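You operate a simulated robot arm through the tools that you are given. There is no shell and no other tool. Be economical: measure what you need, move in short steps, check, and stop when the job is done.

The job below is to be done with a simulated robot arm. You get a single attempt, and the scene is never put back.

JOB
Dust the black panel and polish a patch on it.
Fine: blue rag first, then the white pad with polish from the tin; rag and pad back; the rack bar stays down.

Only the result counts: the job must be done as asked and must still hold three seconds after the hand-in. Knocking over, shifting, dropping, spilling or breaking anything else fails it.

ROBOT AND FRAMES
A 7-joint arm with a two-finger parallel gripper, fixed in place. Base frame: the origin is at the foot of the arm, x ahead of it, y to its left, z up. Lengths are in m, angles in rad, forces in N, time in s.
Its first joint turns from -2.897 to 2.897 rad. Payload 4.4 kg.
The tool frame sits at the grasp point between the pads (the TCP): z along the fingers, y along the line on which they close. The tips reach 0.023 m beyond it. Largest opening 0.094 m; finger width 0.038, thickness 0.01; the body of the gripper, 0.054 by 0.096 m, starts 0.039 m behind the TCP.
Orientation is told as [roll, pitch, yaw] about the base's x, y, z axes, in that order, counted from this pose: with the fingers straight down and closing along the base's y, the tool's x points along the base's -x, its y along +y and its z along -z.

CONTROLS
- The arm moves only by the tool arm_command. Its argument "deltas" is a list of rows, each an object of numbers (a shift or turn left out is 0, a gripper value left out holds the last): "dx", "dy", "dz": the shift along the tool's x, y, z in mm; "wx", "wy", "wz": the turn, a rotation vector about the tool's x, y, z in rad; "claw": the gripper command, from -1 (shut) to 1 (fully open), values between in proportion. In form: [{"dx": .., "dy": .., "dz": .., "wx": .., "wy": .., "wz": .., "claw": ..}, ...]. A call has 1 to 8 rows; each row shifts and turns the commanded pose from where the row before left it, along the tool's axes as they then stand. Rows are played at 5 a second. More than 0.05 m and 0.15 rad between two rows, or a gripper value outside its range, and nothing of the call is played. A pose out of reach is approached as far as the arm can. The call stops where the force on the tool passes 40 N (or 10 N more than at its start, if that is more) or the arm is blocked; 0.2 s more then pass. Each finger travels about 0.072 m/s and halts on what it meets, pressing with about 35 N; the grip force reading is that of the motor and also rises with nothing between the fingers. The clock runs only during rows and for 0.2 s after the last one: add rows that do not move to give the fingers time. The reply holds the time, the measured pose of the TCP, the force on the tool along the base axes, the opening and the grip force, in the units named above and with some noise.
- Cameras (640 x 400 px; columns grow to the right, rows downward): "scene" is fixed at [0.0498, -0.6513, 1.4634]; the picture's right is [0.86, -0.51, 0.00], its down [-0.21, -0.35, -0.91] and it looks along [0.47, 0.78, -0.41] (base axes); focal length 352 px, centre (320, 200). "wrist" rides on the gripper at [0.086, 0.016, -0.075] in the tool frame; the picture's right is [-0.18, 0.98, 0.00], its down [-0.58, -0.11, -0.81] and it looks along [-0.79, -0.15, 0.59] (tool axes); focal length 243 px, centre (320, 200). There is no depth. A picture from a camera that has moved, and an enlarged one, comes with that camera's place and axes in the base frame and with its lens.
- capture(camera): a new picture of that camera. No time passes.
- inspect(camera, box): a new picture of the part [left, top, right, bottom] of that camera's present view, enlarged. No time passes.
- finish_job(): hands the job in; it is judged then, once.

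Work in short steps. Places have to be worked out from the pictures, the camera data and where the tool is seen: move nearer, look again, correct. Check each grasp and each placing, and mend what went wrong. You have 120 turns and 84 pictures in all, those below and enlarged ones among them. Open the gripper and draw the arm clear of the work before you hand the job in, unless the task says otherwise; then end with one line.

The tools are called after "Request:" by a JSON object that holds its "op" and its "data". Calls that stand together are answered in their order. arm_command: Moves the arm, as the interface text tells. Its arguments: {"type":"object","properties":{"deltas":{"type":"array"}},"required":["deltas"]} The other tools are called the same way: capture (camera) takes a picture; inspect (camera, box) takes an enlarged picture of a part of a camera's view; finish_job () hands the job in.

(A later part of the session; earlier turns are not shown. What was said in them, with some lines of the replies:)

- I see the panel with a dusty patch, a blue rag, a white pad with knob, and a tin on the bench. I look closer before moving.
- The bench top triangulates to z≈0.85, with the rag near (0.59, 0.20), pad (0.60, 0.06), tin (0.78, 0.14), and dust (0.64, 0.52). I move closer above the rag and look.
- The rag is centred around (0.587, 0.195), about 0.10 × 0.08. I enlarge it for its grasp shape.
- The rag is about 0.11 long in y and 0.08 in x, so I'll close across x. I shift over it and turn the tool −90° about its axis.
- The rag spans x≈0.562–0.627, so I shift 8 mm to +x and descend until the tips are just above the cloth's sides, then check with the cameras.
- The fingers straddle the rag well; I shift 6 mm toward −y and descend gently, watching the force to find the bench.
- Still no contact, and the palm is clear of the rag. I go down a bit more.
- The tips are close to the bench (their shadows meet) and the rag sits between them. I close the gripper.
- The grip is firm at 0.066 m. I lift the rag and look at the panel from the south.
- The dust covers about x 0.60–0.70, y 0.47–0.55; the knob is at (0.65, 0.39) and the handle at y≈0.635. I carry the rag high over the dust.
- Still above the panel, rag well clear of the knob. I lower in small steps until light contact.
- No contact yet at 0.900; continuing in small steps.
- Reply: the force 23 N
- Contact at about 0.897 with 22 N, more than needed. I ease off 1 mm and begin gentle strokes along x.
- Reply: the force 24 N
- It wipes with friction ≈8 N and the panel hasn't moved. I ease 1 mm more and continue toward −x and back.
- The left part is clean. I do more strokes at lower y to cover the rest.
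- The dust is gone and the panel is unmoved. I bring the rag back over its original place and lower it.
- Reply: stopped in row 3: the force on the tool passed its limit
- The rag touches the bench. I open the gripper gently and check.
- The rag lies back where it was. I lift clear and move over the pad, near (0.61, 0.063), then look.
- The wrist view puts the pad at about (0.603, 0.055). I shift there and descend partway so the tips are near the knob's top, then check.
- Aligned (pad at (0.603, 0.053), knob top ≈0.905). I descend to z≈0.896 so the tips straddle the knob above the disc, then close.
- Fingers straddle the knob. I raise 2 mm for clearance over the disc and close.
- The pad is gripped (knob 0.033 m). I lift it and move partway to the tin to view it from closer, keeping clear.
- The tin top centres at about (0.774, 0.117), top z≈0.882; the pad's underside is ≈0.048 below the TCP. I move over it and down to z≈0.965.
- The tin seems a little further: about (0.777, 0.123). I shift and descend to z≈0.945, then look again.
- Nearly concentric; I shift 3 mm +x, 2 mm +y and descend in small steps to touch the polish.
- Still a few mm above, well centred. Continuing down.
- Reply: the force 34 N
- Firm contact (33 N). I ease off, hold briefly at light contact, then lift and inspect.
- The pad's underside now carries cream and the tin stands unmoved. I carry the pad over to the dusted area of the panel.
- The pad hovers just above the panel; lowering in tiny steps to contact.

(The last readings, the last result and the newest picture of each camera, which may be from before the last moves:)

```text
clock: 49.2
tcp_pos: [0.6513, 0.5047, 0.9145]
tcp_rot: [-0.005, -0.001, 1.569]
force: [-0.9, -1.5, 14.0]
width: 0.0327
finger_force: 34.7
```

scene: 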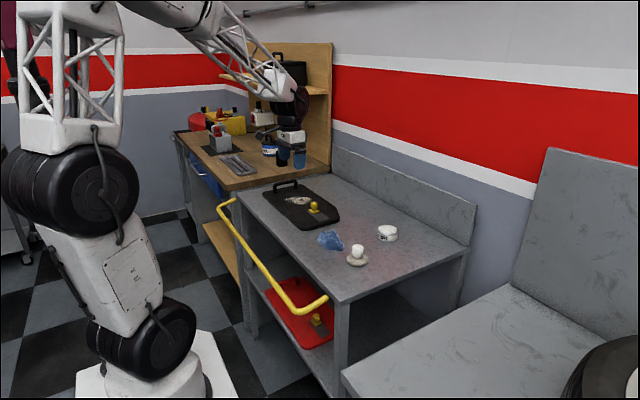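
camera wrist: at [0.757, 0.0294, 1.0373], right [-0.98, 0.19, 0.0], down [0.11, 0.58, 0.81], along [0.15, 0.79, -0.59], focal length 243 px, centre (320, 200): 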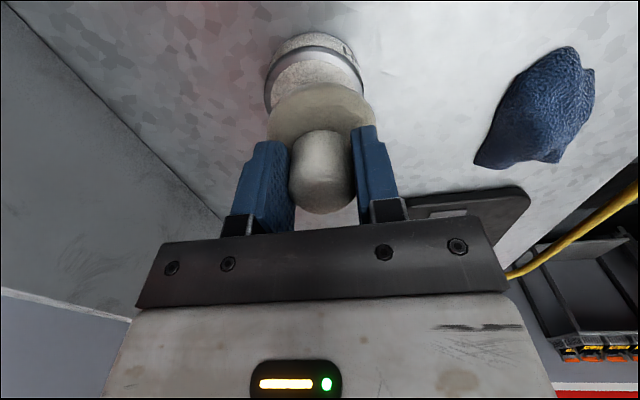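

Contact at 14 N. I polish with small circular strokes around (0.65, 0.505).

Request:
{"op": "arm_command", "data": {"deltas": [{"dy": 12}, {"dy": 12}, {"dx": -12, "dy": 4}, {"dx": -12, "dy": -8}, {"dy": -12}, {"dy": -12}, {"dy": -12}, {"dx": 4, "dy": -12}]}}

Request:
{"op": "inspect", "data": {"camera": "scene", "box": [250, 160, 350, 230]}}

```text
clock: 51.0
tcp_pos: [0.6785, 0.5257, 0.9135]
tcp_rot: [-0.006, -0.002, 1.569]
force: [-8.2, 4.9, 18.5]
width: 0.0325
finger_force: 34.7
```

```text
5.71 times, centred on (300, 195) of scene
camera zoom: at [0.0498, -0.6513, 1.4634], right [0.86, -0.51, 0.0], down [-0.21, -0.35, -0.91], along [0.47, 0.78, -0.41], focal length 2011 px, centre (434, 229)
```

zoom: 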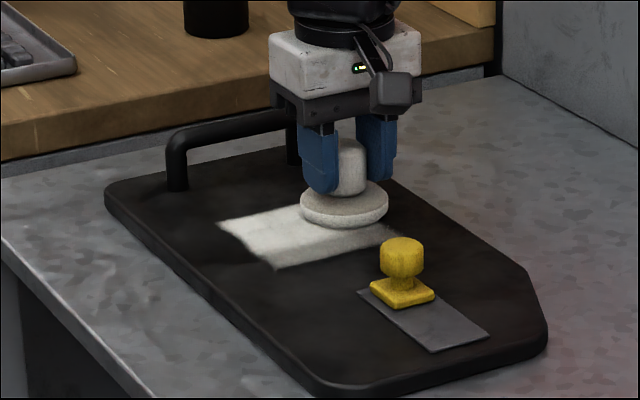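

A bright polished patch is forming, strongest on the left. I continue strokes to even it out.

Request:
{"op": "arm_command", "data": {"deltas": [{"dx": 12, "dy": -6}, {"dx": 12}, {"dx": 12, "dy": 4}, {"dx": 6, "dy": 12}, {"dy": 12}, {"dy": 12}, {"dy": 12}, {"dx": -10, "dy": 8}]}}

Request:
{"op": "arm_command", "data": {"deltas": [{"dx": -12}, {"dx": -8, "dy": -12}, {"dy": -12}, {"dy": -12}, {"dy": -12}, {"dx": 6, "dy": -8}, {"dx": 12}, {}]}}

Request:
{"op": "inspect", "data": {"camera": "scene", "box": [250, 160, 350, 230]}}

```text
clock: 52.8
tcp_pos: [0.6258, 0.4928, 0.9136]
tcp_rot: [-0.003, -0.002, 1.568]
force: [7.1, -11.0, 26.2]
width: 0.0324
finger_force: 34.8
```

```text
clock: 54.6
tcp_pos: [0.6816, 0.4957, 0.9147]
tcp_rot: [-0.002, -0.001, 1.57]
force: [1.4, 3.1, 6.4]
width: 0.0324
finger_force: 35.1
```

```text
5.71 times, centred on (300, 195) of scene
camera zoom: at [0.0498, -0.6513, 1.4634], right [0.86, -0.51, 0.0], down [-0.21, -0.35, -0.91], along [0.47, 0.78, -0.41], focal length 2011 px, centre (434, 229)
```

zoom: 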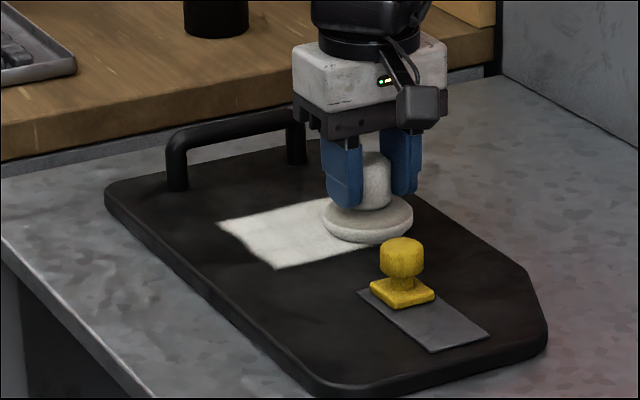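

The left part is fully bright. I lift the pad and look at the whole patch.

Request:
{"op": "arm_command", "data": {"deltas": [{"dz": -15}, {"dz": -40}, {"dz": -35}, {"dy": -40}, {"dx": 40, "dy": -30}, {"dx": 40}, {}]}}

Request:
{"op": "inspect", "data": {"camera": "scene", "box": [250, 160, 350, 230]}}

```text
clock: 56.2
tcp_pos: [0.7503, 0.4133, 1.0044]
tcp_rot: [-0.003, -0.001, 1.569]
force: [0.2, 0.0, 0.2]
width: 0.0321
finger_force: 35.2
```

```text
5.71 times, centred on (300, 195) of scene
camera zoom: at [0.0498, -0.6513, 1.4634], right [0.86, -0.51, 0.0], down [-0.21, -0.35, -0.91], along [0.47, 0.78, -0.41], focal length 2011 px, centre (434, 229)
```

zoom: 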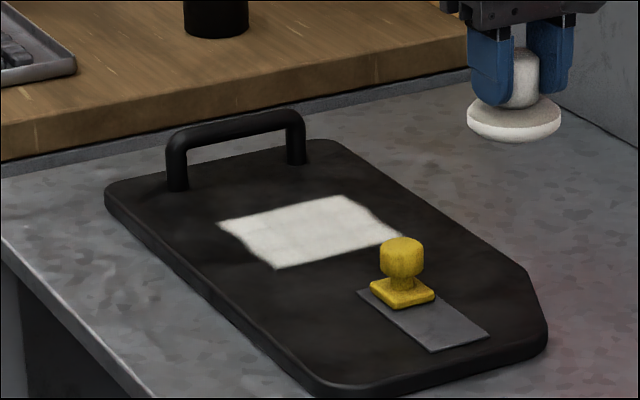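

The patch is uniformly covered and the panel unmoved. I carry the pad back to its original spot (0.603, 0.054).

Request:
{"op": "arm_command", "data": {"deltas": [{"dx": 45, "dy": 18}, {"dx": 45, "dy": 18}, {"dx": 45, "dy": 18}, {"dx": 45, "dy": 18}, {"dx": 45, "dy": 18}, {"dx": 45, "dy": 19}, {"dx": 45, "dy": 19}, {"dx": 44, "dy": 19}]}}

Request:
{"op": "arm_command", "data": {"deltas": [{"dz": 30}, {"dz": 30}, {"dz": 25}, {"dz": 12}, {}]}}

Request:
{"op": "arm_command", "data": {"deltas": [{"dz": 3}, {"dz": 2}, {"dz": 1}, {}]}}

Request:
{"op": "inspect", "data": {"camera": "scene", "box": [300, 200, 410, 280]}}

```text
clock: 58.0
tcp_pos: [0.6023, 0.0554, 1.0039]
tcp_rot: [-0.003, 0.001, 1.57]
force: [-0.8, -0.3, -0.2]
width: 0.0325
finger_force: 34.9
```

```text
clock: 59.2
tcp_pos: [0.6033, 0.0572, 0.9061]
tcp_rot: [-0.002, 0.001, 1.569]
force: [1.0, 0.5, 0.6]
width: 0.0325
finger_force: 34.9
```

```text
clock: 60.2
tcp_pos: [0.6028, 0.0571, 0.9011]
tcp_rot: [-0.003, 0.0, 1.57]
force: [1.2, -1.1, 0.3]
width: 0.0325
finger_force: 34.6
```

```text
5.00 times, centred on (355, 240) of scene
camera zoom: at [0.0498, -0.6513, 1.4634], right [0.86, -0.51, 0.0], down [-0.21, -0.35, -0.91], along [0.47, 0.78, -0.41], focal length 1759 px, centre (145, 0)
```

zoom: 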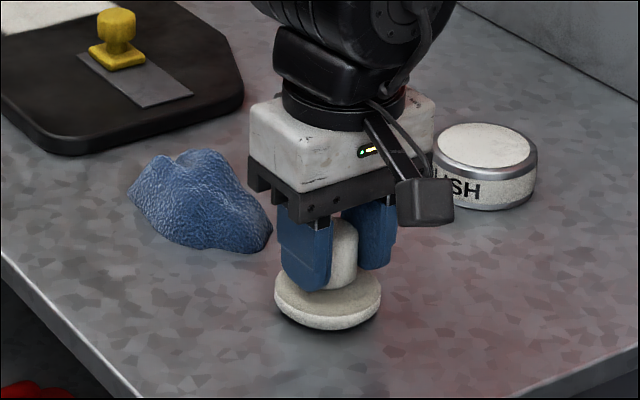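

Almost down. I make 1 mm corrections (2 mm in −y) until contact.

Request:
{"op": "arm_command", "data": {"deltas": [{"dx": 3}, {"dz": 1.5}, {"dz": 1}, {}]}}

```text
clock: 61.2
tcp_pos: [0.603, 0.0529, 0.8978]
tcp_rot: [-0.004, 0.0, 1.57]
force: [0.1, -0.5, 5.4]
width: 0.0326
finger_force: 34.8
```

Light contact (5 N): the pad sits on the bench. I release and rise straight up.

Request:
{"op": "arm_command", "data": {"deltas": [{"claw": -0.1}, {"claw": 0.3}, {"claw": 1}, {}, {}, {}]}}

Request:
{"op": "arm_command", "data": {"deltas": [{"dz": -20}, {"dz": -40}, {"dz": -45}, {"dz": -45}, {"dz": -45}, {}]}}

Request:
{"op": "inspect", "data": {"camera": "scene", "box": [200, 160, 440, 340]}}

Request:
{"op": "capture", "data": {"camera": "wrist"}}

Request:
{"op": "capture", "data": {"camera": "scene"}}

```text
clock: 62.6
tcp_pos: [0.6031, 0.0527, 0.8981]
tcp_rot: [-0.004, -0.001, 1.57]
force: [-0.5, -0.9, -0.4]
width: 0.0941
finger_force: 0.0
```

```text
clock: 64.0
tcp_pos: [0.6035, 0.0527, 1.0938]
tcp_rot: [-0.003, -0.001, 1.57]
force: [0.6, 0.3, -0.3]
width: 0.0938
finger_force: 0.2
```

```text
2.22 times, centred on (320, 250) of scene
camera zoom: at [0.0498, -0.6513, 1.4634], right [0.86, -0.51, 0.0], down [-0.21, -0.35, -0.91], along [0.47, 0.78, -0.41], focal length 782 px, centre (320, 89)
```

zoom: 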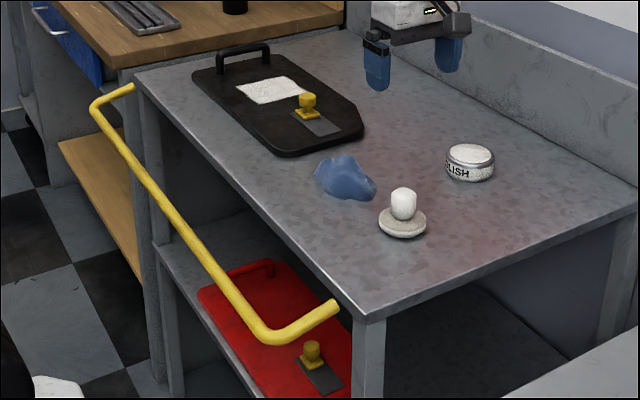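

```text
36 pictures are left
camera wrist: at [0.5866, -0.0331, 1.1661], right [-0.98, 0.19, 0.0], down [0.11, 0.58, 0.81], along [0.15, 0.79, -0.59], focal length 243 px, centre (320, 200)
```

wrist: 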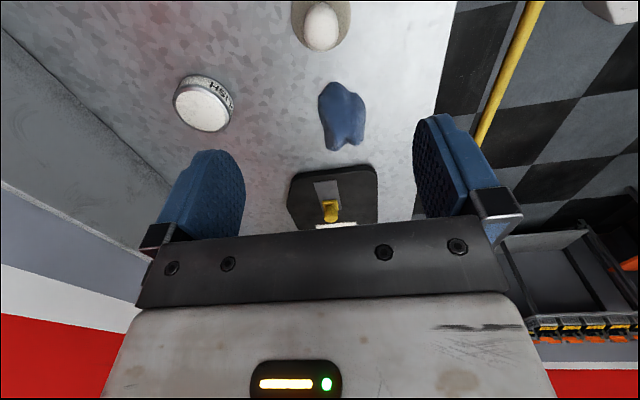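

```text
35 pictures are left
```

scene: 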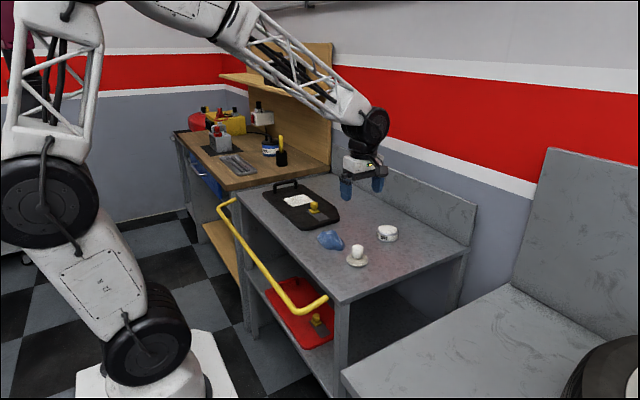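

Rag, pad and tin stand in their places, the panel is unmoved with its dust gone and an even polished patch. The bar is untouched, and the gripper is open and clear. I hand in.

Request:
{"op": "finish_job", "data": {}}

```text
The job is handed in.
```

I dusted the black panel with the blue rag and polished a patch with the white pad and polish from the tin; rag and pad are back in place, and the rack bar was left down.
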